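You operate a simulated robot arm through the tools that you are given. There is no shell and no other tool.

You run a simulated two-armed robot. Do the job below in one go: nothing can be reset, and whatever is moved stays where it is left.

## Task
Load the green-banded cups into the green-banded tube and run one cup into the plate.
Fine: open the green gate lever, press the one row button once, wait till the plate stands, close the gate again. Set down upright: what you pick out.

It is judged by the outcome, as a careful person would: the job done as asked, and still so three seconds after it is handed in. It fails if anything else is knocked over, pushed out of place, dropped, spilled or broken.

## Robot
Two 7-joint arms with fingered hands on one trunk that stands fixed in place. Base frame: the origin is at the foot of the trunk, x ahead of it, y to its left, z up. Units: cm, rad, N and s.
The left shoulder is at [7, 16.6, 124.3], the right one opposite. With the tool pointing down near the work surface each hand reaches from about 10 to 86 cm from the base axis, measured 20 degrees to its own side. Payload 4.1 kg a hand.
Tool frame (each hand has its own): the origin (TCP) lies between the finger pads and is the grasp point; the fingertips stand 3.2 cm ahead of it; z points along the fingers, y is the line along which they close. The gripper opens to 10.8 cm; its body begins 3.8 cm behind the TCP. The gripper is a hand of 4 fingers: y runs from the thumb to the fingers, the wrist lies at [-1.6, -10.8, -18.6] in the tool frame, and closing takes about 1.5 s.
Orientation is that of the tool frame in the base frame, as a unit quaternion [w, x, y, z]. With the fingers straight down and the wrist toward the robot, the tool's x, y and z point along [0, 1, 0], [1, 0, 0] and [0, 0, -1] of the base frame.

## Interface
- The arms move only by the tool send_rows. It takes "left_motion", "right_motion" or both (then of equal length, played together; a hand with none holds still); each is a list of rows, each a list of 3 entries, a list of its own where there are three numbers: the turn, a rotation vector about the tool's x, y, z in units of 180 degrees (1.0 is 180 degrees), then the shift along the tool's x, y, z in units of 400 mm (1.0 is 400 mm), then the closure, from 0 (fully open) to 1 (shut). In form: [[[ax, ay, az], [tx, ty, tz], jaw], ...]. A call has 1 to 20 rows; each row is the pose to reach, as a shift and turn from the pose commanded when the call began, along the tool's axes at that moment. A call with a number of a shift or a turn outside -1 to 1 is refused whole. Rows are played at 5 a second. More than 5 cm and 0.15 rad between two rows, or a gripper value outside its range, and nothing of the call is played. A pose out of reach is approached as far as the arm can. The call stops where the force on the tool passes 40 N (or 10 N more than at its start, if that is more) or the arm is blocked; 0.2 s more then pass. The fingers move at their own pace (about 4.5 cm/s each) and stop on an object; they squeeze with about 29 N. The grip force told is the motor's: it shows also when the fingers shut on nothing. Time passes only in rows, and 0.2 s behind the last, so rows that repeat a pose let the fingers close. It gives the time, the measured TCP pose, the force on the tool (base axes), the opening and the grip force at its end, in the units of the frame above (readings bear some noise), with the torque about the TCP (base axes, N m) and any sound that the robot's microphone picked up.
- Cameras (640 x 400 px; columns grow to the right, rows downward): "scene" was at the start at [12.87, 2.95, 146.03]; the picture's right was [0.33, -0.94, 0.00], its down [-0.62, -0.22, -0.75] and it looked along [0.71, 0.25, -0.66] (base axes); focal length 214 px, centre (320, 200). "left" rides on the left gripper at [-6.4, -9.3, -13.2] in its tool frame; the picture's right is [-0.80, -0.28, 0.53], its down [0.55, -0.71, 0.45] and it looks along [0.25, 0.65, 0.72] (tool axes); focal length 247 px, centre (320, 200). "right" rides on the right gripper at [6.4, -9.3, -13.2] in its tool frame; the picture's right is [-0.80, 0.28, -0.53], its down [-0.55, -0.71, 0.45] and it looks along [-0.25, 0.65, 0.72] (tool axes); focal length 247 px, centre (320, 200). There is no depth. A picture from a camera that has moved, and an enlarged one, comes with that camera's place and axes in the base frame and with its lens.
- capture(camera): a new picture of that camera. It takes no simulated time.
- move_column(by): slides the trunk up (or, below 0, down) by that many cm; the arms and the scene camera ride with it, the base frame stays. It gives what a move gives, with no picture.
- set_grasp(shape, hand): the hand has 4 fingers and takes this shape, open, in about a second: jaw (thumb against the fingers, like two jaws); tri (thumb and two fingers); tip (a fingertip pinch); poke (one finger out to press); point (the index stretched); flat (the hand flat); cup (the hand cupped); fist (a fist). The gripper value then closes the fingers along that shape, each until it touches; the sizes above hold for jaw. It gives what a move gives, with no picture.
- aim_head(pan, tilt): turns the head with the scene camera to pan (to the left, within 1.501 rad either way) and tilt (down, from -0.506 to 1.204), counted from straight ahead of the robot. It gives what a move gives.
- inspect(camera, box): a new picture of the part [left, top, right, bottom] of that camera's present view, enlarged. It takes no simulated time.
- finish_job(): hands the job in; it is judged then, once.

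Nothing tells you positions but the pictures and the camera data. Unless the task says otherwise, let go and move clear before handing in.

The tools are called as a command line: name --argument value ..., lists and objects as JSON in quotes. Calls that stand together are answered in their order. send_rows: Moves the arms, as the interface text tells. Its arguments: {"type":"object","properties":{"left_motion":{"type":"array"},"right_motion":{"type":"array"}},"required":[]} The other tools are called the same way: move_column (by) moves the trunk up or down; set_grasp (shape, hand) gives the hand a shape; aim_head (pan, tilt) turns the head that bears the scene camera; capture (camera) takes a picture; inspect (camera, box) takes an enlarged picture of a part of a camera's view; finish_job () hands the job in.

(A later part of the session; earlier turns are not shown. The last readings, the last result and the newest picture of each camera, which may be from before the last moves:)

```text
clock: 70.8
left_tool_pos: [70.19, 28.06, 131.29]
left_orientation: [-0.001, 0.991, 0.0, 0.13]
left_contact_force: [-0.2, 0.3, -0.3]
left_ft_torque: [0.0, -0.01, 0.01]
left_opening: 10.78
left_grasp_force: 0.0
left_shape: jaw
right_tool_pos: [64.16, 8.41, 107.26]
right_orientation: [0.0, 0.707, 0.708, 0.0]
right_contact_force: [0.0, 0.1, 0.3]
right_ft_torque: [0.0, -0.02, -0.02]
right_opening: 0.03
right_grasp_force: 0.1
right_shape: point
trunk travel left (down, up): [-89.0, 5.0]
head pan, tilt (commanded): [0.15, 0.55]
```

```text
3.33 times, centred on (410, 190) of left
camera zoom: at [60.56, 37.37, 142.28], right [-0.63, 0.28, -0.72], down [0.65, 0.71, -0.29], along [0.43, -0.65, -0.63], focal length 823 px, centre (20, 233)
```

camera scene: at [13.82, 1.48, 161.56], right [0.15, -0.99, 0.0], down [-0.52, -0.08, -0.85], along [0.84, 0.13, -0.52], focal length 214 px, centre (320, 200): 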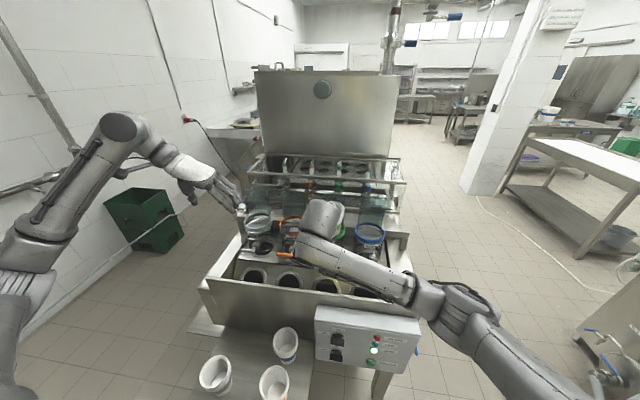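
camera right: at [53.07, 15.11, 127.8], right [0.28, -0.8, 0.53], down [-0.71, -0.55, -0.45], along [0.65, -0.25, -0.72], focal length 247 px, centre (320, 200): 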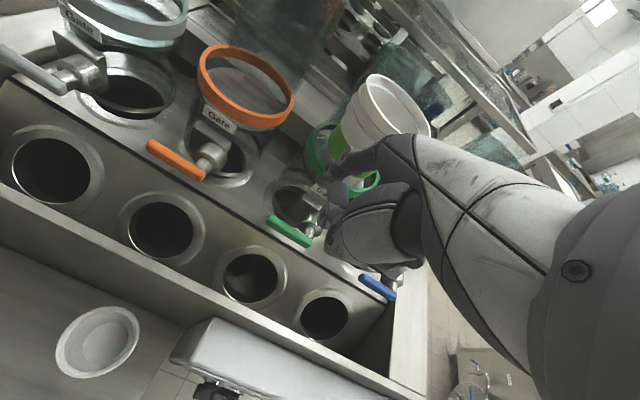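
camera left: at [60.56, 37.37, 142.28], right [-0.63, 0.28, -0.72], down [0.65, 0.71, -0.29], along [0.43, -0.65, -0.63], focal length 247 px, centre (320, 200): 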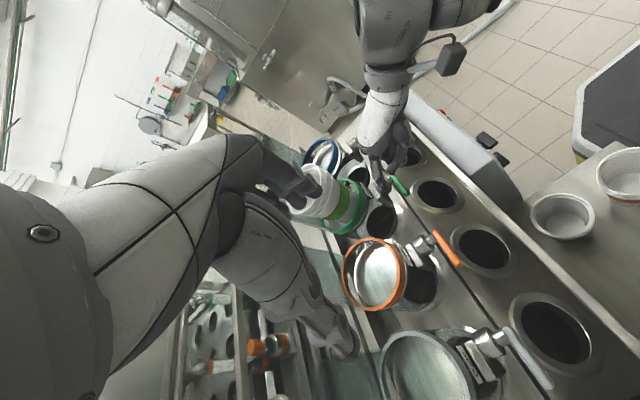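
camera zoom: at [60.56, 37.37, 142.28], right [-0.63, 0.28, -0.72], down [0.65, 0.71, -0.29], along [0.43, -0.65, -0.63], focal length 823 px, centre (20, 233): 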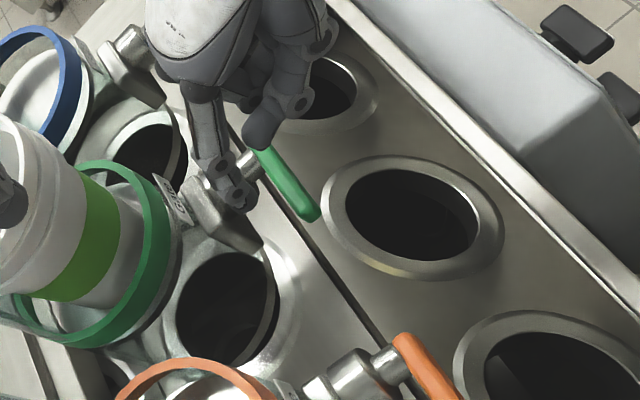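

Now I have a clear side view. The fingertip is just above and slightly behind the lever's free half. I'm lowering until it touches.

send_rows --right_motion '[[[0, 0, 0], [0, 0, 0.025], 0], [[0, 0, 0], [0, 0, 0.05], 0], [[0, 0, 0], [0, 0, 0.065], 0], [[0, 0, 0], [0, 0, 0.078], 0], [[0, 0, 0], [0, 0, 0.078], 0]]'

inspect --camera "left" --box '[340, 130, 480, 250]'

inspect --camera "right" --box '[240, 120, 400, 280]'

```text
clock: 72.0
left_tool_pos: [70.13, 27.99, 131.26]
left_orientation: [-0.001, 0.991, 0.001, 0.131]
left_contact_force: [0.2, -0.5, -0.4]
left_ft_torque: [-0.01, 0.03, 0.03]
left_opening: 10.76
left_grasp_force: 0.1
left_shape: jaw
right_tool_pos: [64.02, 8.49, 104.19]
right_orientation: [0.0, 0.706, 0.708, 0.0]
right_contact_force: [-0.6, 0.2, 0.7]
right_ft_torque: [0.02, -0.06, 0.0]
right_opening: 0.0
right_grasp_force: 0.0
right_shape: point
trunk travel left (down, up): [-89.0, 5.0]
head pan, tilt (commanded): [0.15, 0.55]
```

```text
3.33 times, centred on (410, 190) of left
camera zoom: at [60.58, 37.34, 142.27], right [-0.63, 0.28, -0.72], down [0.65, 0.71, -0.29], along [0.43, -0.65, -0.63], focal length 823 px, centre (20, 233)
```

zoom: 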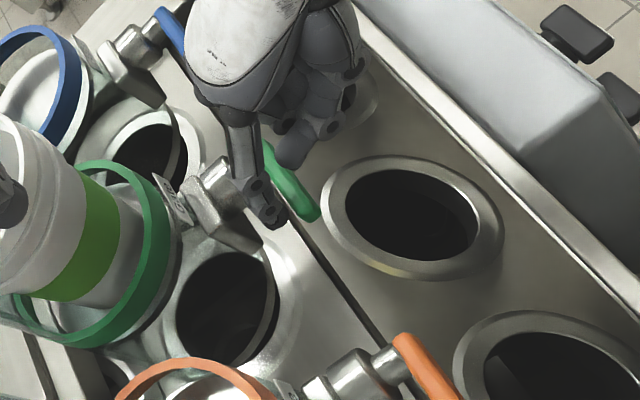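

```text
2.50 times, centred on (320, 200) of right
camera zoom: at [54.79, 14.98, 117.24], right [0.28, -0.8, 0.53], down [-0.71, -0.55, -0.45], along [0.65, -0.25, -0.72], focal length 617 px, centre (320, 200)
```

zoom: 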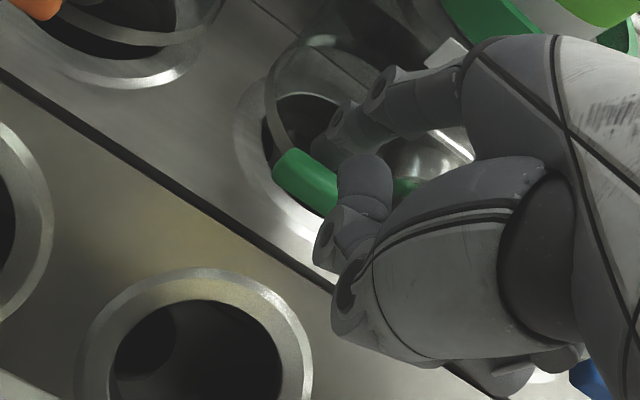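

Contact is just beginning. I'll try swinging the lever downward along its arc for the first 30° and watch the force and the lever.

send_rows --right_motion '[[[0, 0, 0], [0.002, 0, 0.01], 0], [[0, 0, 0], [0.004, 0, 0.02], 0], [[0, 0, 0], [0.0054, 0, 0.029], 0], [[0, 0, 0], [0.0054, 0, 0.039], 0], [[0, 0, 0], [0.0045, 0, 0.049], 0], [[0, 0, 0], [0.0031, 0, 0.0585], 0], [[0, 0, 0], [0.0031, 0, 0.0585], 0]]'

inspect --camera "left" --box '[340, 130, 480, 250]'

inspect --camera "right" --box '[240, 120, 400, 280]'

```text
clock: 73.6
left_tool_pos: [70.28, 28.08, 131.25]
left_orientation: [0.0, 0.992, 0.0, 0.13]
left_contact_force: [0.0, 0.6, -0.2]
left_ft_torque: [0.02, 0.01, 0.01]
left_opening: 10.77
left_grasp_force: 0.0
left_shape: jaw
right_tool_pos: [64.11, 8.68, 101.83]
right_orientation: [0.0, 0.706, 0.708, 0.0]
right_contact_force: [1.8, 1.5, 1.8]
right_ft_torque: [0.03, -0.13, 0.0]
right_opening: 0.01
right_grasp_force: 0.0
right_shape: point
trunk travel left (down, up): [-89.0, 5.0]
head pan, tilt (commanded): [0.15, 0.55]
```

```text
3.33 times, centred on (410, 190) of left
camera zoom: at [60.6, 37.35, 142.26], right [-0.63, 0.28, -0.72], down [0.65, 0.71, -0.29], along [0.43, -0.65, -0.63], focal length 823 px, centre (20, 233)
```

zoom: 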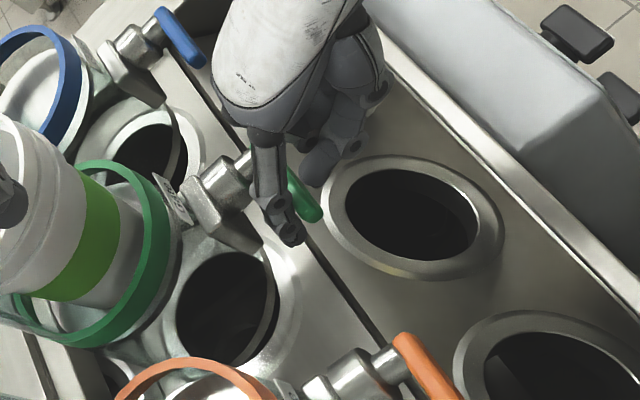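

```text
2.50 times, centred on (320, 200) of right
camera zoom: at [54.83, 15.21, 114.88], right [0.28, -0.8, 0.53], down [-0.71, -0.55, -0.45], along [0.65, -0.25, -0.72], focal length 617 px, centre (320, 200)
```

zoom: 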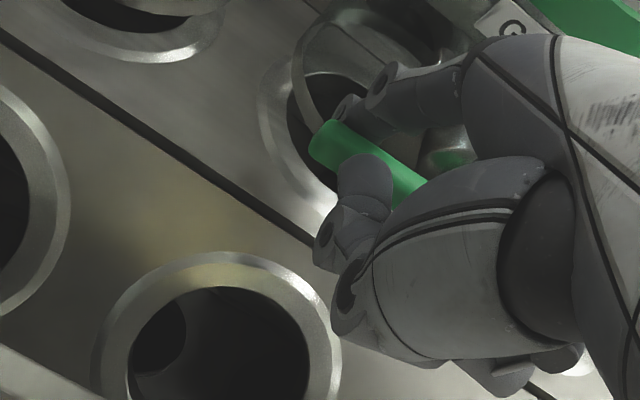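

The lever hasn't moved: the finger slid down just behind it instead of pressing on top. I'll look closer and then reposition.

inspect --camera "left" --box '[375, 150, 425, 210]'

inspect --camera "right" --box '[300, 140, 380, 220]'

```text
6.67 times, centred on (400, 180) of left
camera zoom: at [60.6, 37.35, 142.26], right [-0.63, 0.28, -0.72], down [0.65, 0.71, -0.29], along [0.43, -0.65, -0.63], focal length 1646 px, centre (-213, 333)
```

zoom: 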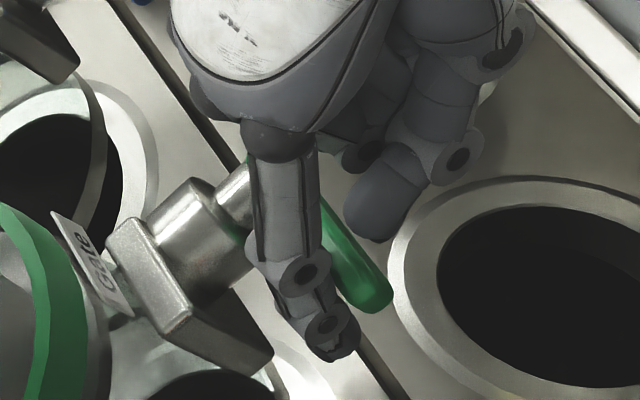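

```text
5.00 times, centred on (340, 180) of right
camera zoom: at [54.83, 15.21, 114.88], right [0.28, -0.8, 0.53], down [-0.71, -0.55, -0.45], along [0.65, -0.25, -0.72], focal length 1235 px, centre (220, 300)
```

zoom: 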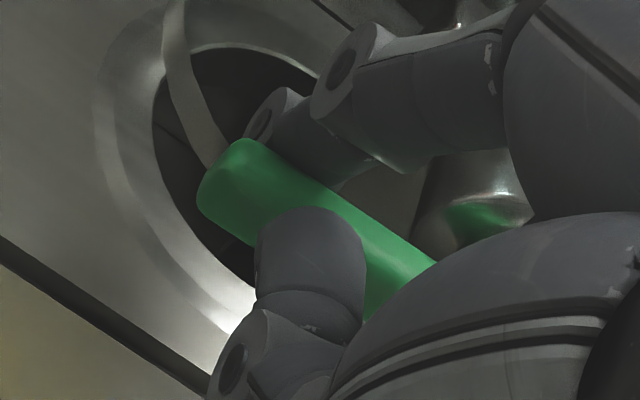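

The lever sits between the index finger (behind it) and the thumb (in front). I'll raise the hand, move it back 1.7 cm, and press with the fingertip squarely on top of the lever.

send_rows --right_motion '[[[0, 0, 0], [-0.002, 0, -0.03], 0], [[0, 0, 0], [-0.003, 0, -0.065], 0], [[0, 0, 0], [-0.003, 0, -0.105], 0], [[0, 0, 0], [-0.003, -0.02, -0.115], 0], [[0, 0, 0], [-0.003, -0.043, -0.115], 0], [[0, 0, 0], [-0.003, -0.043, -0.115], 0]]'

inspect --camera "left" --box '[375, 150, 425, 210]'

inspect --camera "right" --box '[280, 120, 380, 220]'

```text
clock: 75.0
left_tool_pos: [70.22, 28.02, 131.26]
left_orientation: [0.0, 0.992, 0.001, 0.13]
left_contact_force: [-0.6, 0.1, 0.0]
left_ft_torque: [0.02, 0.0, 0.04]
left_opening: 10.75
left_grasp_force: 0.0
left_shape: jaw
right_tool_pos: [62.35, 8.47, 106.44]
right_orientation: [0.0, 0.707, 0.707, -0.001]
right_contact_force: [-0.8, 0.6, -0.6]
right_ft_torque: [0.01, -0.01, 0.0]
right_opening: 0.0
right_grasp_force: 0.0
right_shape: point
trunk travel left (down, up): [-89.0, 5.0]
head pan, tilt (commanded): [0.15, 0.55]
```

```text
6.67 times, centred on (400, 180) of left
camera zoom: at [60.62, 37.33, 142.25], right [-0.63, 0.28, -0.72], down [0.65, 0.71, -0.29], along [0.43, -0.65, -0.63], focal length 1646 px, centre (-213, 333)
```

zoom: 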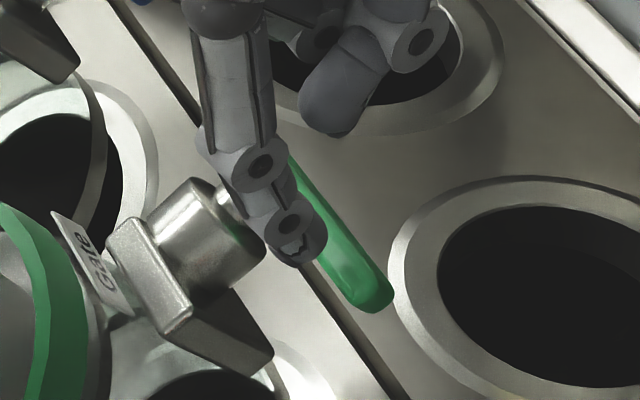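

```text
4.00 times, centred on (330, 170) of right
camera zoom: at [53.2, 15.05, 119.53], right [0.28, -0.8, 0.53], down [-0.71, -0.55, -0.45], along [0.65, -0.25, -0.72], focal length 988 px, centre (280, 320)
```

zoom: 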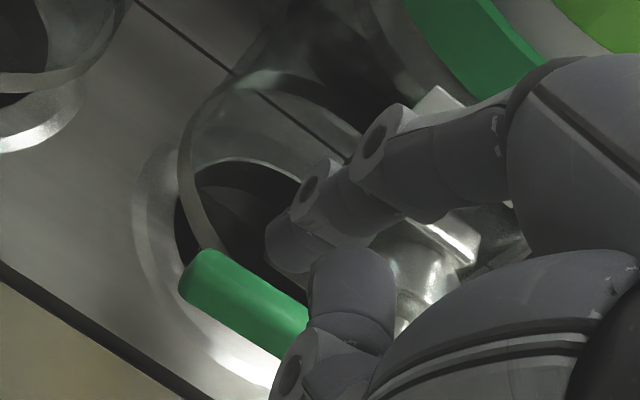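

The fingertip is now measured at [69.5, 10.0, 104.0], directly above the lever at [69.2, y, 101.5]. I'm lowering to touch and beginning to swing it down.

send_rows --right_motion '[[[0, 0, 0], [0, -0.005, 0.015], 0], [[0, 0, 0], [0, -0.005, 0.029], 0], [[0, 0, 0], [0.002, -0.005, 0.038], 0], [[0, 0, 0], [0.004, -0.005, 0.048], 0], [[0, 0, 0], [0.0054, -0.005, 0.058], 0], [[0, 0, 0], [0.0054, -0.005, 0.058], 0]]'

inspect --camera "left" --box '[375, 150, 425, 210]'

inspect --camera "right" --box '[280, 120, 380, 220]'

```text
clock: 76.4
left_tool_pos: [70.29, 28.06, 131.28]
left_orientation: [0.0, 0.991, 0.002, 0.131]
left_contact_force: [-0.4, 0.5, -0.1]
left_ft_torque: [-0.01, 0.01, -0.01]
left_opening: 10.75
left_grasp_force: 0.1
left_shape: jaw
right_tool_pos: [62.11, 8.8, 104.04]
right_orientation: [0.0, 0.706, 0.708, 0.0]
right_contact_force: [-0.7, -0.1, 0.7]
right_ft_torque: [0.06, -0.13, -0.01]
right_opening: 0.02
right_grasp_force: 0.1
right_shape: point
trunk travel left (down, up): [-89.0, 5.0]
head pan, tilt (commanded): [0.15, 0.55]
```

```text
6.67 times, centred on (400, 180) of left
camera zoom: at [60.55, 37.32, 142.28], right [-0.63, 0.28, -0.72], down [0.65, 0.71, -0.29], along [0.43, -0.65, -0.63], focal length 1646 px, centre (-213, 333)
```

zoom: 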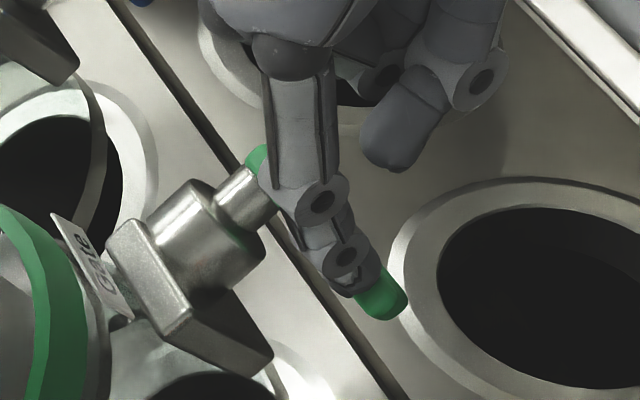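

```text
4.00 times, centred on (330, 170) of right
camera zoom: at [52.9, 15.35, 117.08], right [0.28, -0.8, 0.53], down [-0.71, -0.55, -0.45], along [0.65, -0.25, -0.72], focal length 988 px, centre (280, 320)
```

zoom: 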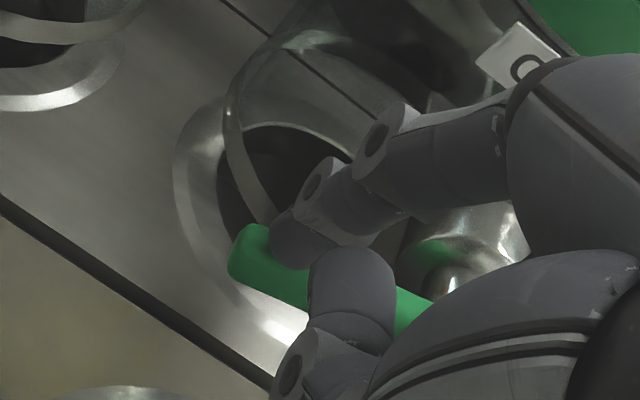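

The lever is turning down under the finger with very little force. I'll continue along the arc to about 45°.

send_rows --right_motion '[[[0, 0, 0], [-0.0008, 0, 0.015], 0], [[0, 0, 0], [-0.0023, 0, 0.0295], 0], [[0, 0, 0], [-0.0068, 0, 0.0438], 0], [[0, 0, 0], [-0.0121, 0, 0.0573], 0], [[0, 0, 0], [-0.0121, 0, 0.0573], 0]]'

inspect --camera "left" --box '[375, 150, 425, 210]'

inspect --camera "right" --box '[280, 120, 380, 220]'

```text
clock: 77.6
left_tool_pos: [70.21, 28.17, 131.26]
left_orientation: [-0.001, 0.991, -0.001, 0.13]
left_contact_force: [0.2, -0.3, 0.8]
left_ft_torque: [0.0, 0.02, -0.01]
left_opening: 10.76
left_grasp_force: 0.0
left_shape: jaw
right_tool_pos: [63.37, 6.95, 102.55]
right_orientation: [0.015, 0.711, 0.703, 0.002]
right_contact_force: [1.7, 1.0, 0.9]
right_ft_torque: [0.04, -0.09, 0.0]
right_opening: 0.02
right_grasp_force: 0.0
right_shape: point
trunk travel left (down, up): [-89.0, 5.0]
head pan, tilt (commanded): [0.15, 0.55]
```

```text
6.67 times, centred on (400, 180) of left
camera zoom: at [60.59, 37.34, 142.27], right [-0.63, 0.28, -0.72], down [0.65, 0.71, -0.29], along [0.43, -0.65, -0.63], focal length 1646 px, centre (-213, 333)
```

zoom: 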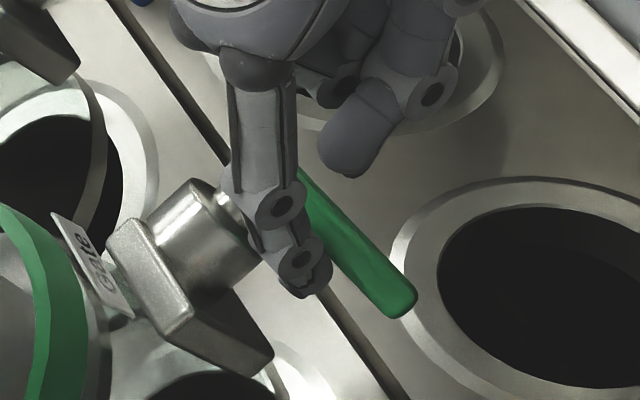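

```text
4.00 times, centred on (330, 170) of right
camera zoom: at [53.9, 13.91, 115.24], right [0.26, -0.79, 0.56], down [-0.7, -0.55, -0.45], along [0.66, -0.27, -0.7], focal length 988 px, centre (280, 320)
```

zoom: 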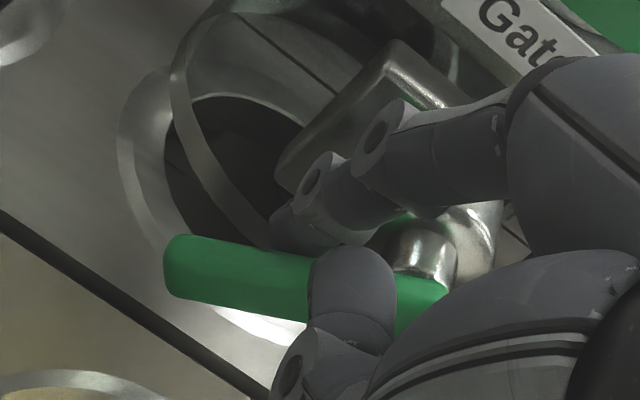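

The hand drifted from its commanded pose while the tool force stayed small, so something upstream, such as the forearm or a joint limit, may be the limit. I'll look at the whole arm.

capture --camera "scene"

capture --camera "left"

capture --camera "right"

```text
taken
camera scene: at [13.83, 1.51, 161.56], right [0.15, -0.99, 0.0], down [-0.52, -0.08, -0.85], along [0.84, 0.13, -0.52], focal length 214 px, centre (320, 200)
```

scene: 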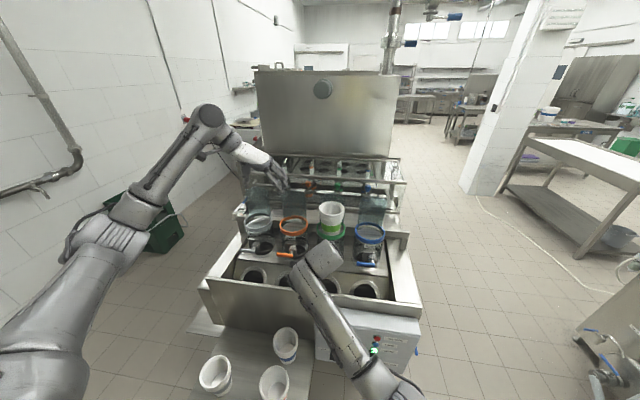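

```text
taken
camera left: at [60.59, 37.34, 142.27], right [-0.63, 0.28, -0.72], down [0.65, 0.71, -0.29], along [0.43, -0.65, -0.63], focal length 247 px, centre (320, 200)
```

left: 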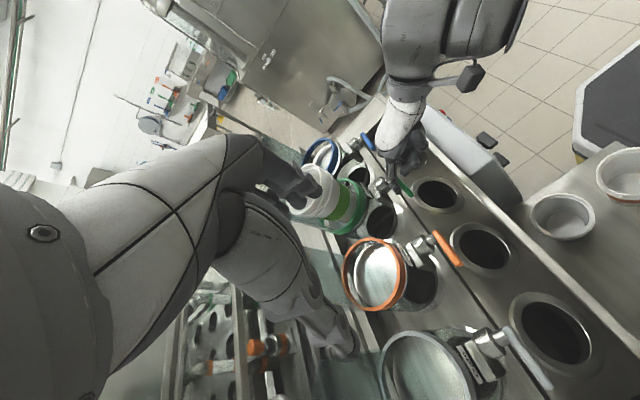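

```text
taken
camera right: at [53.9, 13.91, 115.24], right [0.26, -0.79, 0.56], down [-0.7, -0.55, -0.45], along [0.66, -0.27, -0.7], focal length 247 px, centre (320, 200)
```

right: 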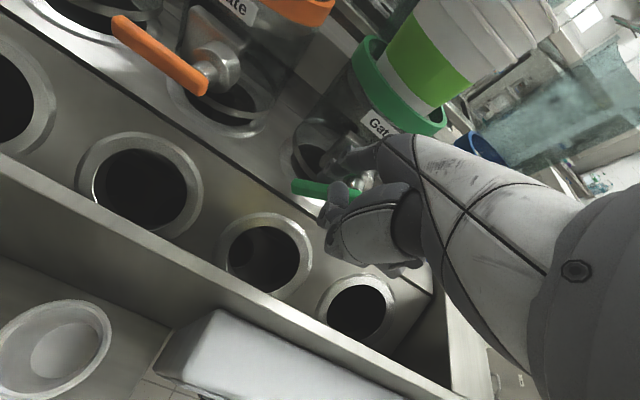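

The stack is fine, but the right elbow has swung to a different posture mid-move. I'll hold for a moment to see whether the hand settles on its commanded pose.

send_rows --right_motion '[[[0, 0, 0], [0, 0, 0], 0], [[0, 0, 0], [0, 0, 0], 0], [[0, 0, 0], [0, 0, 0], 0]]'

inspect --camera "left" --box '[350, 120, 450, 220]'

inspect --camera "scene" --box '[240, 200, 440, 400]'

```text
clock: 78.4
left_tool_pos: [70.29, 28.02, 131.34]
left_orientation: [0.0, 0.991, 0.001, 0.131]
left_contact_force: [0.1, 0.8, -0.5]
left_ft_torque: [-0.01, -0.02, 0.02]
left_opening: 10.79
left_grasp_force: 0.2
left_shape: jaw
right_tool_pos: [63.23, 6.93, 102.34]
right_orientation: [0.015, 0.711, 0.703, -0.001]
right_contact_force: [2.7, 0.8, 2.7]
right_ft_torque: [0.06, -0.23, 0.04]
right_opening: 0.0
right_grasp_force: 0.0
right_shape: point
trunk travel left (down, up): [-89.0, 5.0]
head pan, tilt (commanded): [0.15, 0.55]
```

```text
4.00 times, centred on (400, 170) of left
camera zoom: at [60.58, 37.35, 142.27], right [-0.63, 0.28, -0.72], down [0.65, 0.71, -0.29], along [0.43, -0.65, -0.63], focal length 988 px, centre (0, 320)
```

zoom: 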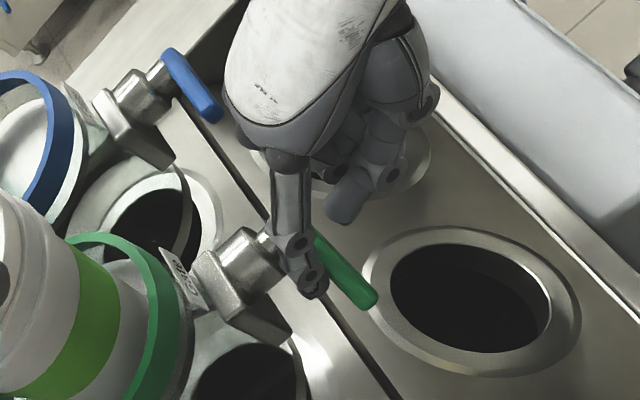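

```text
2.00 times, centred on (340, 300) of scene
camera zoom: at [13.84, 1.51, 161.56], right [0.15, -0.99, 0.0], down [-0.52, -0.08, -0.85], along [0.84, 0.13, -0.52], focal length 429 px, centre (280, 0)
```

zoom: 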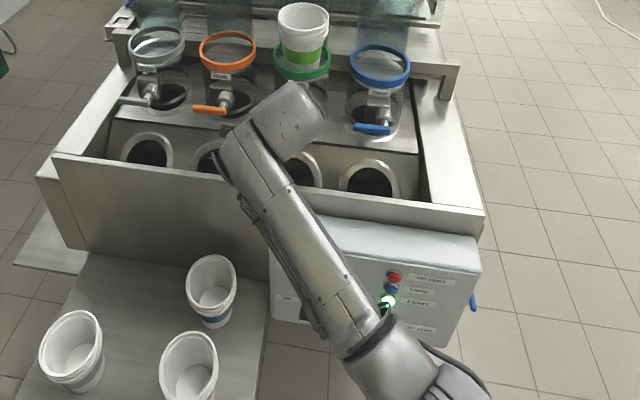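

The hand stopped where it drifted, with the finger behind the lever, and the lever is turned only slightly. I'll lift clear and line up again above the lever.

send_rows --right_motion '[[[0, 0, 0], [0, 0, -0.03], 0], [[0, 0, 0], [0, 0, -0.07], 0], [[0, 0, 0], [0, 0, -0.12], 0], [[0, 0, 0], [0.02, -0.012, -0.12], 0], [[0, 0, 0], [0.043, -0.0275, -0.12], 0], [[0, 0, 0], [0.043, -0.0275, -0.12], 0], [[0, 0, 0], [0.043, -0.0275, -0.12], 0]]'

capture --camera "scene"

inspect --camera "left" --box '[375, 150, 425, 210]'

inspect --camera "right" --box '[280, 120, 380, 220]'

```text
clock: 79.7
left_tool_pos: [70.45, 28.19, 131.21]
left_orientation: [0.001, 0.992, 0.001, 0.13]
left_contact_force: [0.4, 0.5, 0.1]
left_ft_torque: [0.0, 0.02, 0.0]
left_opening: 10.77
left_grasp_force: 0.1
left_shape: jaw
right_tool_pos: [64.47, 1.99, 104.9]
right_orientation: [0.054, 0.732, 0.679, -0.032]
right_contact_force: [-0.2, 1.1, -0.5]
right_ft_torque: [-0.03, 0.0, -0.03]
right_opening: 0.0
right_grasp_force: 0.1
right_shape: point
trunk travel left (down, up): [-89.0, 5.0]
head pan, tilt (commanded): [0.15, 0.55]
stopped in row 6 (right hand): the arm was blocked; the commanded pose is now the measured one
```

```text
taken
camera scene: at [14.15, 1.54, 161.52], right [0.15, -0.99, 0.0], down [-0.52, -0.08, -0.85], along [0.84, 0.13, -0.52], focal length 214 px, centre (320, 200)
```

scene: 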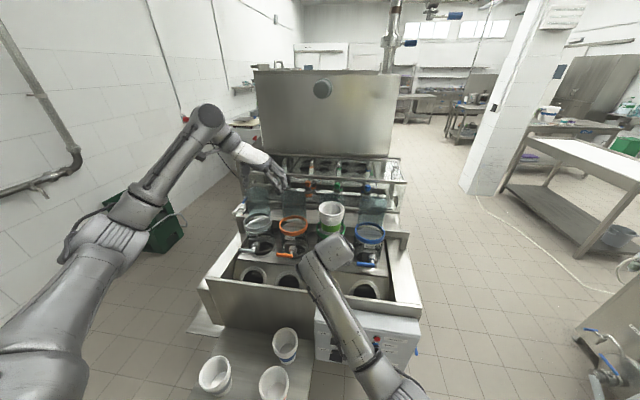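

```text
6.67 times, centred on (400, 180) of left
camera zoom: at [60.83, 37.46, 142.12], right [-0.63, 0.28, -0.72], down [0.65, 0.71, -0.29], along [0.43, -0.65, -0.63], focal length 1646 px, centre (-213, 333)
```

zoom: 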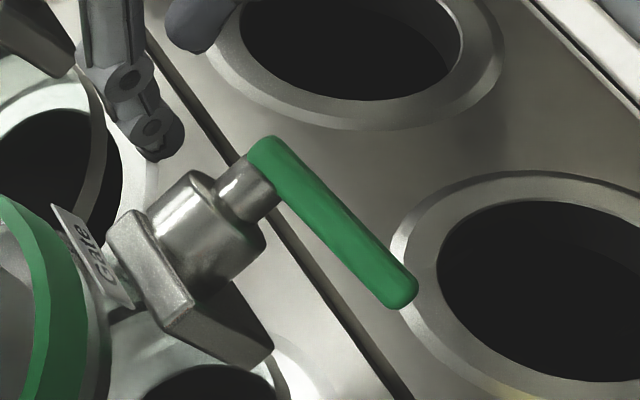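

```text
4.00 times, centred on (330, 170) of right
camera zoom: at [55.33, 10.71, 116.72], right [0.21, -0.75, 0.63], down [-0.73, -0.55, -0.4], along [0.65, -0.38, -0.66], focal length 988 px, centre (280, 320)
```

zoom: 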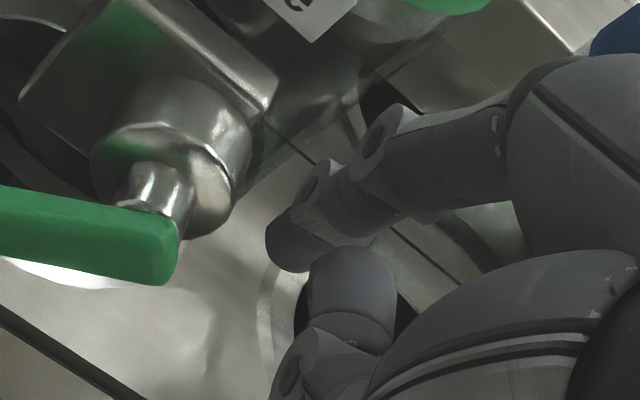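

The right arm gets blocked reaching this far left with its elbow tucked in. The green lever is on the left arm's side, so the left hand should work it and the right hand should press the button. First I'll retract the right arm carefully up, back and to the right.

send_rows --right_motion '[[[0, 0, 0], [0, -0.01, -0.03], 0], [[0, 0, 0], [-0.01, -0.03, -0.07], 0], [[0, 0, 0], [-0.03, -0.05, -0.12], 0], [[0, 0, 0], [-0.06, -0.07, -0.18], 0], [[0, 0, 0], [-0.1, -0.09, -0.24], 0], [[0, 0, 0], [-0.15, -0.11, -0.3], 0], [[0, 0, 0], [-0.2, -0.13, -0.35], 0], [[0, 0, 0], [-0.25, -0.15, -0.4], 0], [[0, 0, 0], [-0.3, -0.17, -0.44], 0], [[0, 0, 0], [-0.3, -0.17, -0.44], 0]]'

capture --camera "scene"

```text
clock: 81.0
left_tool_pos: [70.09, 28.06, 131.15]
left_orientation: [0.0, 0.991, 0.0, 0.13]
left_contact_force: [0.5, -0.1, -0.5]
left_ft_torque: [-0.04, -0.01, 0.01]
left_opening: 10.76
left_grasp_force: 0.1
left_shape: jaw
right_tool_pos: [61.88, -7.81, 114.33]
right_orientation: [0.105, 0.751, 0.648, -0.064]
right_contact_force: [-0.2, 0.2, 0.1]
right_ft_torque: [0.01, 0.02, 0.03]
right_opening: 0.01
right_grasp_force: 0.1
right_shape: point
trunk travel left (down, up): [-89.0, 5.0]
head pan, tilt (commanded): [0.15, 0.55]
stopped in row 6 (right hand): the arm was blocked; the commanded pose is now the measured one
```

```text
taken
camera scene: at [13.78, 1.46, 161.56], right [0.15, -0.99, 0.0], down [-0.52, -0.08, -0.85], along [0.84, 0.13, -0.52], focal length 214 px, centre (320, 200)
```

scene: 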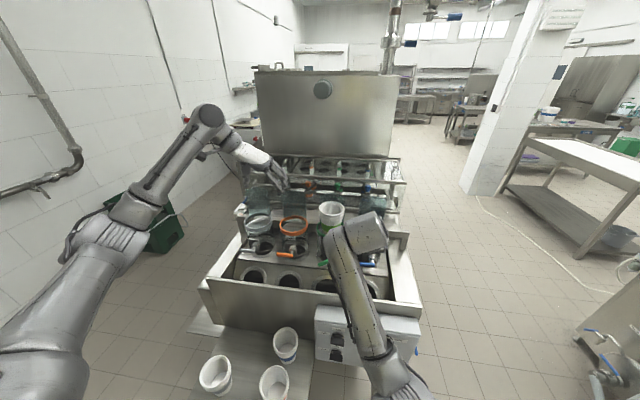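

It moved partway and was flagged as blocked again, probably because of fast joint motion in this tucked posture. I'll retract more slowly.

send_rows --right_motion '[[[0, 0, 0], [0, -0.015, -0.02], 0], [[0, 0, 0], [0, -0.03, -0.04], 0], [[0, 0, 0], [0, -0.045, -0.06], 0], [[0, 0, 0], [0, -0.06, -0.08], 0], [[0, 0, 0], [0, -0.075, -0.1], 0], [[0, 0, 0], [-0.01, -0.09, -0.12], 0], [[0, 0, 0], [-0.02, -0.105, -0.14], 0], [[0, 0, 0], [-0.03, -0.12, -0.16], 0], [[0, 0, 0], [-0.04, -0.135, -0.18], 0], [[0, 0, 0], [-0.05, -0.15, -0.2], 0], [[0, 0, 0], [-0.05, -0.15, -0.2], 0], [[0, 0, 0], [-0.05, -0.15, -0.2], 0]]'

capture --camera "scene"

```text
clock: 83.1
left_tool_pos: [70.13, 28.06, 131.34]
left_orientation: [0.0, 0.991, 0.0, 0.13]
left_contact_force: [-0.2, 0.1, 0.3]
left_ft_torque: [0.02, 0.0, 0.04]
left_opening: 10.77
left_grasp_force: 0.1
left_shape: jaw
right_tool_pos: [57.52, -12.71, 120.86]
right_orientation: [0.153, 0.769, 0.612, -0.098]
right_contact_force: [0.6, 0.5, -0.4]
right_ft_torque: [0.01, -0.02, 0.01]
right_opening: 0.01
right_grasp_force: 0.1
right_shape: point
trunk travel left (down, up): [-89.0, 5.0]
head pan, tilt (commanded): [0.15, 0.55]
stopped in row 10 (right hand): the arm was blocked; the commanded pose is now the measured one
```

```text
taken
camera scene: at [13.84, 1.48, 161.56], right [0.15, -0.99, 0.0], down [-0.52, -0.08, -0.85], along [0.84, 0.13, -0.52], focal length 214 px, centre (320, 200)
```

scene: 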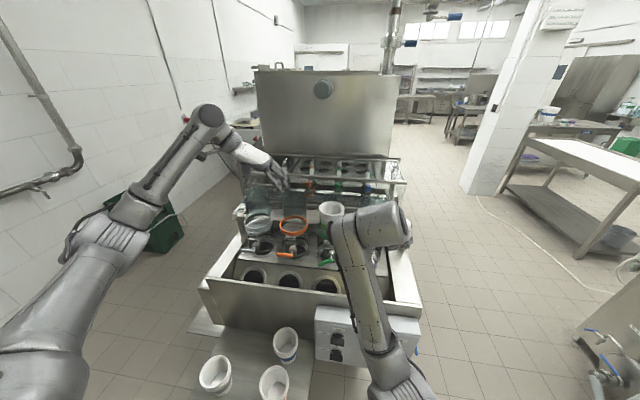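

It keeps moving, but a wrist joint seems saturated. I'll bring the hand back toward a comfortable spot on the right while restoring its orientation slowly.

send_rows --right_motion '[[[0.002, 0.009, -0.006], [-0.022, -0.012, -0.0025], 0], [[0.004, 0.019, -0.012], [-0.044, -0.024, -0.005], 0], [[0.006, 0.028, -0.018], [-0.066, -0.036, -0.0075], 0], [[0.008, 0.038, -0.024], [-0.0875, -0.047, -0.01], 0], [[0.01, 0.047, -0.03], [-0.109, -0.059, -0.0125], 0], [[0.0125, 0.057, -0.0356], [-0.131, -0.071, -0.015], 0], [[0.0146, 0.066, -0.0415], [-0.153, -0.083, -0.0172], 0], [[0.0167, 0.076, -0.0475], [-0.175, -0.095, -0.0197], 0], [[0.0187, 0.085, -0.0534], [-0.197, -0.107, -0.022], 0], [[0.0208, 0.095, -0.0593], [-0.219, -0.118, -0.0246], 0], [[0.023, 0.1044, -0.0653], [-0.241, -0.13, -0.027], 0], [[0.025, 0.1139, -0.0712], [-0.2625, -0.142, -0.0295], 0], [[0.025, 0.1139, -0.0712], [-0.2625, -0.142, -0.0295], 0]]'

capture --camera "scene"

```text
clock: 84.4
left_tool_pos: [70.09, 27.88, 131.25]
left_orientation: [0.0, 0.992, 0.0, 0.13]
left_contact_force: [0.9, -0.4, -0.1]
left_ft_torque: [0.01, 0.0, 0.01]
left_opening: 10.77
left_grasp_force: 0.2
left_shape: jaw
right_tool_pos: [54.91, -21.98, 123.11]
right_orientation: [0.135, 0.766, 0.622, -0.086]
right_contact_force: [-0.9, 0.4, -0.2]
right_ft_torque: [-0.02, -0.01, 0.0]
right_opening: 0.01
right_grasp_force: 0.0
right_shape: point
right hand out of reach, approached as far as the arm can: row 6
trunk travel left (down, up): [-89.0, 5.0]
head pan, tilt (commanded): [0.15, 0.55]
stopped in row 6 (right hand): the arm was blocked; the commanded pose is now the measured one
```

```text
taken
camera scene: at [13.85, 1.44, 161.56], right [0.15, -0.99, 0.0], down [-0.52, -0.08, -0.85], along [0.84, 0.13, -0.52], focal length 214 px, centre (320, 200)
```

scene: 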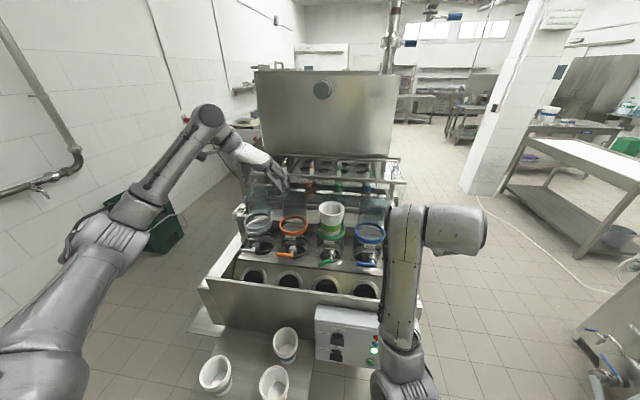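

The right arm is in an elbow-in posture that limits its wrist. I'll raise the hand, keeping its present orientation, to give the elbow room to come back out.

send_rows --right_motion '[[[0, 0, 0], [-0.012, -0.0034, -0.034], 0], [[0, 0, 0], [-0.024, -0.0068, -0.068], 0], [[0, 0, 0], [-0.037, -0.01, -0.102], 0], [[0, 0, 0], [-0.049, -0.0136, -0.136], 0], [[0, 0, 0], [-0.061, -0.017, -0.17], 0], [[0, 0, 0], [-0.073, -0.02, -0.205], 0], [[0, 0, 0], [-0.0855, -0.024, -0.239], 0], [[0, 0, 0], [-0.098, -0.027, -0.273], 0], [[0, 0, 0], [-0.11, -0.031, -0.307], 0], [[0, 0, 0], [-0.122, -0.034, -0.341], 0], [[0, 0, 0], [-0.134, -0.0375, -0.375], 0], [[0, 0, 0], [-0.147, -0.041, -0.409], 0], [[0, 0, 0], [-0.159, -0.044, -0.443], 0], [[0, 0, 0], [-0.171, -0.0477, -0.4775], 0], [[0, 0, 0], [-0.171, -0.0477, -0.4775], 0]]'

capture --camera "scene"

```text
clock: 87.6
left_tool_pos: [70.11, 28.05, 131.3]
left_orientation: [0.0, 0.991, 0.001, 0.13]
left_contact_force: [0.0, 0.7, 0.0]
left_ft_torque: [0.02, 0.0, -0.01]
left_opening: 10.76
left_grasp_force: 0.1
left_shape: jaw
right_tool_pos: [52.47, -25.09, 143.33]
right_orientation: [0.135, 0.771, 0.616, -0.087]
right_contact_force: [0.6, -0.4, -0.4]
right_ft_torque: [-0.01, 0.01, -0.04]
right_opening: 0.0
right_grasp_force: 0.1
right_shape: point
right hand out of reach, approached as far as the arm can: row 6, 7, 8, 9, 10, 11, 12, 13, 14, 15
trunk travel left (down, up): [-89.0, 5.0]
head pan, tilt (commanded): [0.15, 0.55]
```

```text
taken
camera scene: at [13.88, 1.48, 161.55], right [0.15, -0.99, 0.0], down [-0.52, -0.08, -0.85], along [0.84, 0.13, -0.52], focal length 214 px, centre (320, 200)
```

scene: 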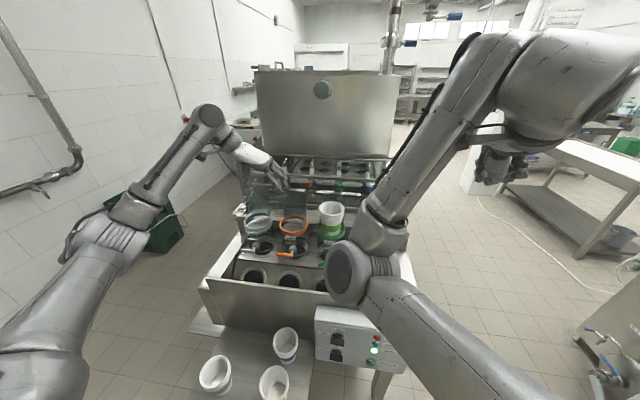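

The right elbow has swung inward; it is at about z 129 over open space, clear of everything. I'll try turning the hand back to its normal orientation here to coax the elbow back.

send_rows --right_motion '[[[0.0018, 0.0084, -0.0059], [0, 0, 0], 0], [[0.0036, 0.0168, -0.0117], [0, 0, 0], 0], [[0.0055, 0.0252, -0.0176], [0, 0, 0], 0], [[0.0073, 0.0335, -0.0234], [0, 0, 0], 0], [[0.0091, 0.0419, -0.0293], [0, 0, 0], 0], [[0.0109, 0.0503, -0.0351], [0, 0, 0], 0], [[0.0127, 0.0587, -0.041], [0, 0, 0], 0], [[0.0145, 0.0671, -0.0468], [0, 0, 0], 0], [[0.0164, 0.0755, -0.0527], [0, 0, 0], 0], [[0.0182, 0.0838, -0.0585], [0, 0, 0], 0], [[0.02, 0.0922, -0.0644], [0, 0, 0], 0], [[0.0218, 0.1006, -0.0702], [0, 0, 0], 0], [[0.0218, 0.1006, -0.0702], [0, 0, 0], 0], [[0.0218, 0.1006, -0.0702], [0, 0, 0], 0]]'

capture --camera "scene"

```text
clock: 90.3
left_tool_pos: [70.1, 28.06, 131.27]
left_orientation: [0.001, 0.991, 0.0, 0.131]
left_contact_force: [0.3, -0.8, 0.7]
left_ft_torque: [-0.03, 0.05, -0.01]
left_opening: 10.75
left_grasp_force: 0.0
left_shape: jaw
right_tool_pos: [52.13, -27.79, 137.86]
right_orientation: [-0.046, 0.728, 0.683, -0.045]
right_contact_force: [0.3, 1.0, -0.3]
right_ft_torque: [0.02, 0.04, 0.0]
right_opening: 0.0
right_grasp_force: 0.1
right_shape: point
right hand out of reach, approached as far as the arm can: row 1, 2, 3, 4, 5, 6, 7, 8, 9, 10
trunk travel left (down, up): [-89.0, 5.0]
head pan, tilt (commanded): [0.15, 0.55]
stopped in row 13 (right hand): the arm was blocked; the commanded pose is now the measured one
```

```text
taken
camera scene: at [13.87, 1.44, 161.56], right [0.15, -0.99, 0.0], down [-0.52, -0.08, -0.85], along [0.84, 0.13, -0.52], focal length 214 px, centre (320, 200)
```

scene: 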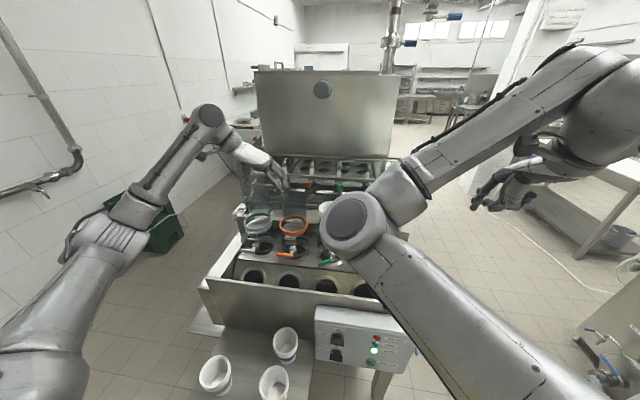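

Good, the later rows became reachable and the orientation is nearly back to normal. I'll continue slowly.

send_rows --right_motion '[[[-0.007, 0, -0.0034], [0, 0, 0], 0], [[-0.0137, 0, -0.0068], [0, 0, 0], 0], [[-0.0205, 0, -0.01], [0, 0, 0], 0], [[-0.0273, 0, -0.0135], [0, 0, 0], 0], [[-0.034, 0, -0.017], [0, 0, 0], 0], [[-0.041, 0, -0.0203], [0, 0, 0], 0], [[-0.041, 0, -0.0203], [0, 0, -0.015], 0], [[-0.041, 0, -0.0203], [0, 0, -0.03], 0], [[-0.041, 0, -0.0203], [0, 0, -0.045], 0], [[-0.041, 0, -0.0203], [0, 0, -0.06], 0], [[-0.041, 0, -0.0203], [0, 0, -0.075], 0], [[-0.041, 0, -0.0203], [0, 0, -0.09], 0], [[-0.041, 0, -0.0203], [0, 0, -0.105], 0], [[-0.041, 0, -0.0203], [0, 0, -0.12], 0], [[-0.041, 0, -0.0203], [0, 0, -0.12], 0]]'

capture --camera "scene"

```text
clock: 93.5
left_tool_pos: [70.15, 27.98, 131.28]
left_orientation: [0.0, 0.991, 0.0, 0.13]
left_contact_force: [-0.1, -0.3, 0.0]
left_ft_torque: [0.01, -0.02, -0.01]
left_opening: 10.8
left_grasp_force: 0.0
left_shape: jaw
right_tool_pos: [52.85, -27.78, 142.61]
right_orientation: [-0.002, 0.706, 0.708, 0.001]
right_contact_force: [-0.1, -0.3, 0.3]
right_ft_torque: [0.02, -0.01, 0.02]
right_opening: 0.0
right_grasp_force: 0.1
right_shape: point
trunk travel left (down, up): [-89.0, 5.0]
head pan, tilt (commanded): [0.15, 0.55]
```

```text
taken
camera scene: at [13.85, 1.49, 161.56], right [0.15, -0.99, 0.0], down [-0.52, -0.08, -0.85], along [0.84, 0.13, -0.52], focal length 214 px, centre (320, 200)
```

scene: 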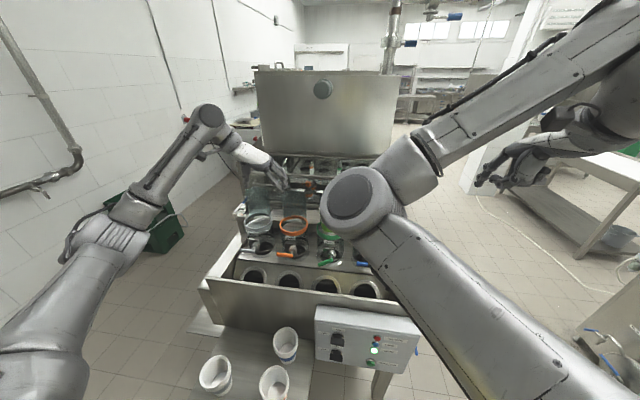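

The right hand is back in a normal orientation. I'll park it further right, out of the way of the left arm, moving gently.

send_rows --right_motion '[[[0, 0, 0], [-0.03, -0.014, 0.01], 0], [[0, 0, 0], [-0.06, -0.028, 0.02], 0], [[0, 0, 0], [-0.09, -0.042, 0.03], 0], [[0, 0, 0], [-0.12, -0.056, 0.04], 0], [[0, 0, 0], [-0.15, -0.07, 0.05], 0], [[0, 0, 0], [-0.18, -0.084, 0.06], 0], [[0, 0, 0], [-0.21, -0.098, 0.07], 0], [[0, 0, 0], [-0.24, -0.112, 0.08], 0], [[0, 0, 0], [-0.27, -0.126, 0.09], 0], [[0, 0, 0], [-0.3, -0.14, 0.1], 0], [[0, 0, 0], [-0.33, -0.154, 0.11], 0], [[0, 0, 0], [-0.36, -0.168, 0.12], 0], [[0, 0, 0], [-0.39, -0.182, 0.13], 0], [[0, 0, 0], [-0.42, -0.2, 0.14], 0], [[0, 0, 0], [-0.42, -0.2, 0.14], 0]]'

capture --camera "scene"

```text
clock: 96.7
left_tool_pos: [70.22, 28.05, 131.2]
left_orientation: [0.0, 0.992, 0.0, 0.13]
left_contact_force: [0.5, 0.0, 0.0]
left_ft_torque: [0.01, -0.03, 0.0]
left_opening: 10.77
left_grasp_force: 0.0
left_shape: jaw
right_tool_pos: [45.13, -44.17, 136.99]
right_orientation: [0.001, 0.704, 0.71, 0.001]
right_contact_force: [0.5, 0.7, -0.6]
right_ft_torque: [-0.01, 0.05, -0.02]
right_opening: 0.0
right_grasp_force: 0.0
right_shape: point
trunk travel left (down, up): [-89.0, 5.0]
head pan, tilt (commanded): [0.15, 0.55]
```

```text
taken
camera scene: at [13.85, 1.53, 161.55], right [0.15, -0.99, 0.0], down [-0.52, -0.08, -0.85], along [0.84, 0.13, -0.52], focal length 214 px, centre (320, 200)
```

scene: 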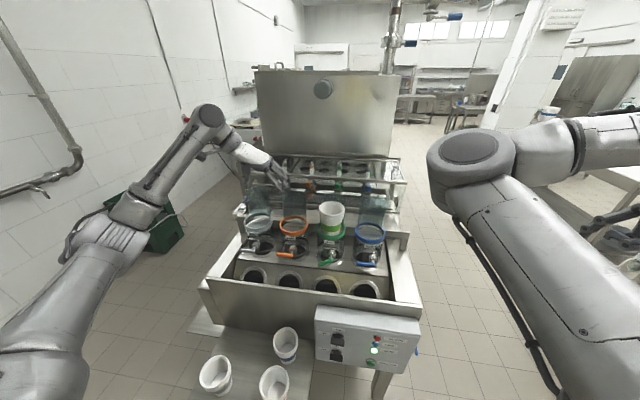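

The right arm is parked clear. Now I'll bring the left hand back a bit and turn it to the fingers-down orientation for the lever.

send_rows --left_motion '[[[0.005, -0.005, -0.0382], [-0.024, -0.0115, -0.0065], 0], [[0.01, -0.01, -0.0765], [-0.048, -0.023, -0.013], 0], [[0.0151, -0.0151, -0.1147], [-0.0725, -0.0346, -0.0194], 0], [[0.0201, -0.0201, -0.1529], [-0.0966, -0.0462, -0.0258], 0], [[0.0252, -0.0252, -0.1912], [-0.1208, -0.0577, -0.0323], 0], [[0.0302, -0.0302, -0.2294], [-0.145, -0.0692, -0.0388], 0], [[0.0352, -0.0352, -0.2676], [-0.169, -0.0808, -0.0452], 0], [[0.0402, -0.0402, -0.3058], [-0.193, -0.0923, -0.0517], 0], [[0.0453, -0.0453, -0.3441], [-0.2174, -0.1038, -0.0582], 0], [[0.0503, -0.0503, -0.3823], [-0.2415, -0.1154, -0.0646], 0], [[0.0553, -0.0553, -0.4205], [-0.2657, -0.1269, -0.071], 0], [[0.0604, -0.0604, -0.4588], [-0.29, -0.1385, -0.0775], 0], [[0.0654, -0.0654, -0.497], [-0.314, -0.15, -0.084], 0], [[0.0654, -0.0654, -0.497], [-0.314, -0.15, -0.084], 0]]'

set_grasp --shape "point" --hand "left"

capture --camera "left"

capture --camera "scene"

```text
clock: 99.7
left_tool_pos: [57.16, 34.16, 131.01]
left_orientation: [0.0, 0.706, 0.709, 0.0]
left_contact_force: [0.3, 0.0, -0.5]
left_ft_torque: [-0.02, 0.02, -0.04]
left_opening: 10.75
left_grasp_force: 0.1
left_shape: jaw
right_tool_pos: [45.18, -44.18, 136.95]
right_orientation: [0.0, 0.704, 0.71, -0.001]
right_contact_force: [0.7, 0.2, -0.4]
right_ft_torque: [-0.02, 0.0, 0.01]
right_opening: 0.0
right_grasp_force: 0.0
right_shape: point
trunk travel left (down, up): [-89.0, 5.0]
head pan, tilt (commanded): [0.15, 0.55]
```

```text
clock: 100.6
left_tool_pos: [57.05, 34.04, 131.02]
left_orientation: [0.0, 0.707, 0.707, 0.0]
left_contact_force: [0.0, -0.3, -0.6]
left_ft_torque: [0.01, 0.0, -0.01]
left_opening: 10.35
left_grasp_force: 0.1
left_shape: point
right_tool_pos: [45.22, -44.12, 136.93]
right_orientation: [0.0, 0.704, 0.71, 0.001]
right_contact_force: [0.0, 0.7, -0.2]
right_ft_torque: [0.01, -0.01, 0.01]
right_opening: 0.01
right_grasp_force: 0.1
right_shape: point
trunk travel left (down, up): [-89.0, 5.0]
head pan, tilt (commanded): [0.15, 0.55]
```

```text
taken
camera left: at [47.92, 27.63, 144.18], right [-0.28, -0.8, -0.53], down [-0.71, 0.55, -0.45], along [0.65, 0.25, -0.72], focal length 247 px, centre (320, 200)
```

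left: 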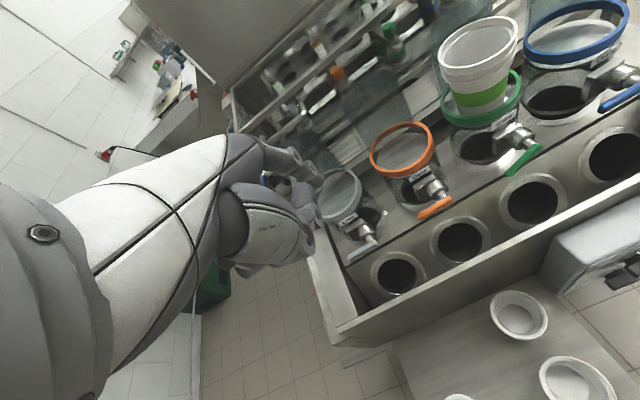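

```text
taken
camera scene: at [13.84, 1.49, 161.56], right [0.15, -0.99, 0.0], down [-0.52, -0.08, -0.85], along [0.84, 0.13, -0.52], focal length 214 px, centre (320, 200)
```

scene: 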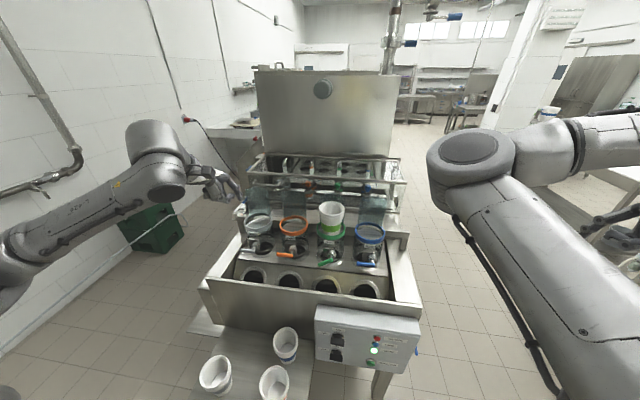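

The left hand is in the pointing shape. I'll move it over in front of the green tube, above the lever.

send_rows --left_motion '[[[0, 0, 0], [-0.047, 0.008, 0.015], 0], [[0, 0, 0], [-0.093, 0.016, 0.035], 0], [[0, 0, 0], [-0.14, 0.025, 0.06], 0], [[0, 0, 0], [-0.187, 0.033, 0.09], 0], [[0, 0, 0], [-0.233, 0.042, 0.12], 0], [[0, 0, 0], [-0.28, 0.05, 0.155], 0], [[0, 0, 0], [-0.327, 0.058, 0.19], 0], [[0, 0, 0], [-0.373, 0.067, 0.225], 0], [[0, 0, 0], [-0.42, 0.075, 0.26], 0], [[0, 0, 0], [-0.467, 0.083, 0.3], 0], [[0, 0, 0], [-0.513, 0.092, 0.34], 0], [[0, 0, 0], [-0.56, 0.1, 0.375], 0], [[0, 0, 0], [-0.56, 0.1, 0.375], 0]]'

capture --camera "left"

capture --camera "scene"

```text
clock: 103.4
left_tool_pos: [61.22, 11.5, 116.33]
left_orientation: [0.0, 0.707, 0.708, 0.0]
left_contact_force: [0.2, 0.6, 0.0]
left_ft_torque: [0.05, -0.03, 0.0]
left_opening: 10.37
left_grasp_force: 0.1
left_shape: point
right_tool_pos: [45.1, -44.12, 137.03]
right_orientation: [0.001, 0.704, 0.71, 0.001]
right_contact_force: [-0.1, 0.7, 0.1]
right_ft_torque: [0.04, 0.01, 0.0]
right_opening: 0.03
right_grasp_force: 0.0
right_shape: point
trunk travel left (down, up): [-89.0, 5.0]
head pan, tilt (commanded): [0.15, 0.55]
```

```text
taken
camera left: at [51.97, 5.11, 129.46], right [-0.28, -0.8, -0.53], down [-0.71, 0.55, -0.45], along [0.65, 0.25, -0.72], focal length 247 px, centre (320, 200)
```

left: 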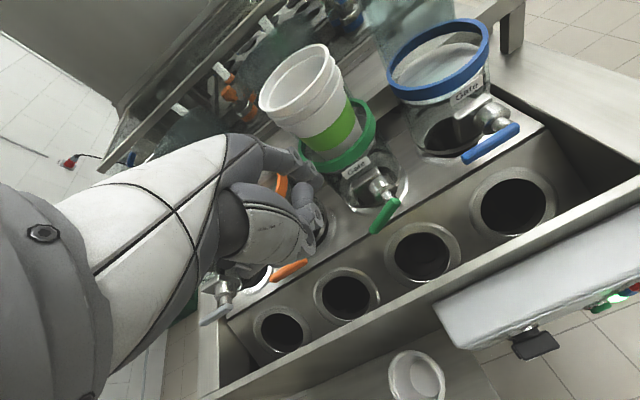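

```text
taken
camera scene: at [13.82, 1.53, 161.56], right [0.15, -0.99, 0.0], down [-0.52, -0.08, -0.85], along [0.84, 0.13, -0.52], focal length 214 px, centre (320, 200)
```

scene: 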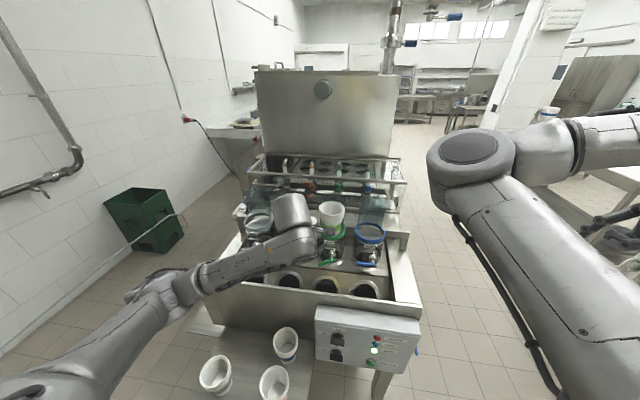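

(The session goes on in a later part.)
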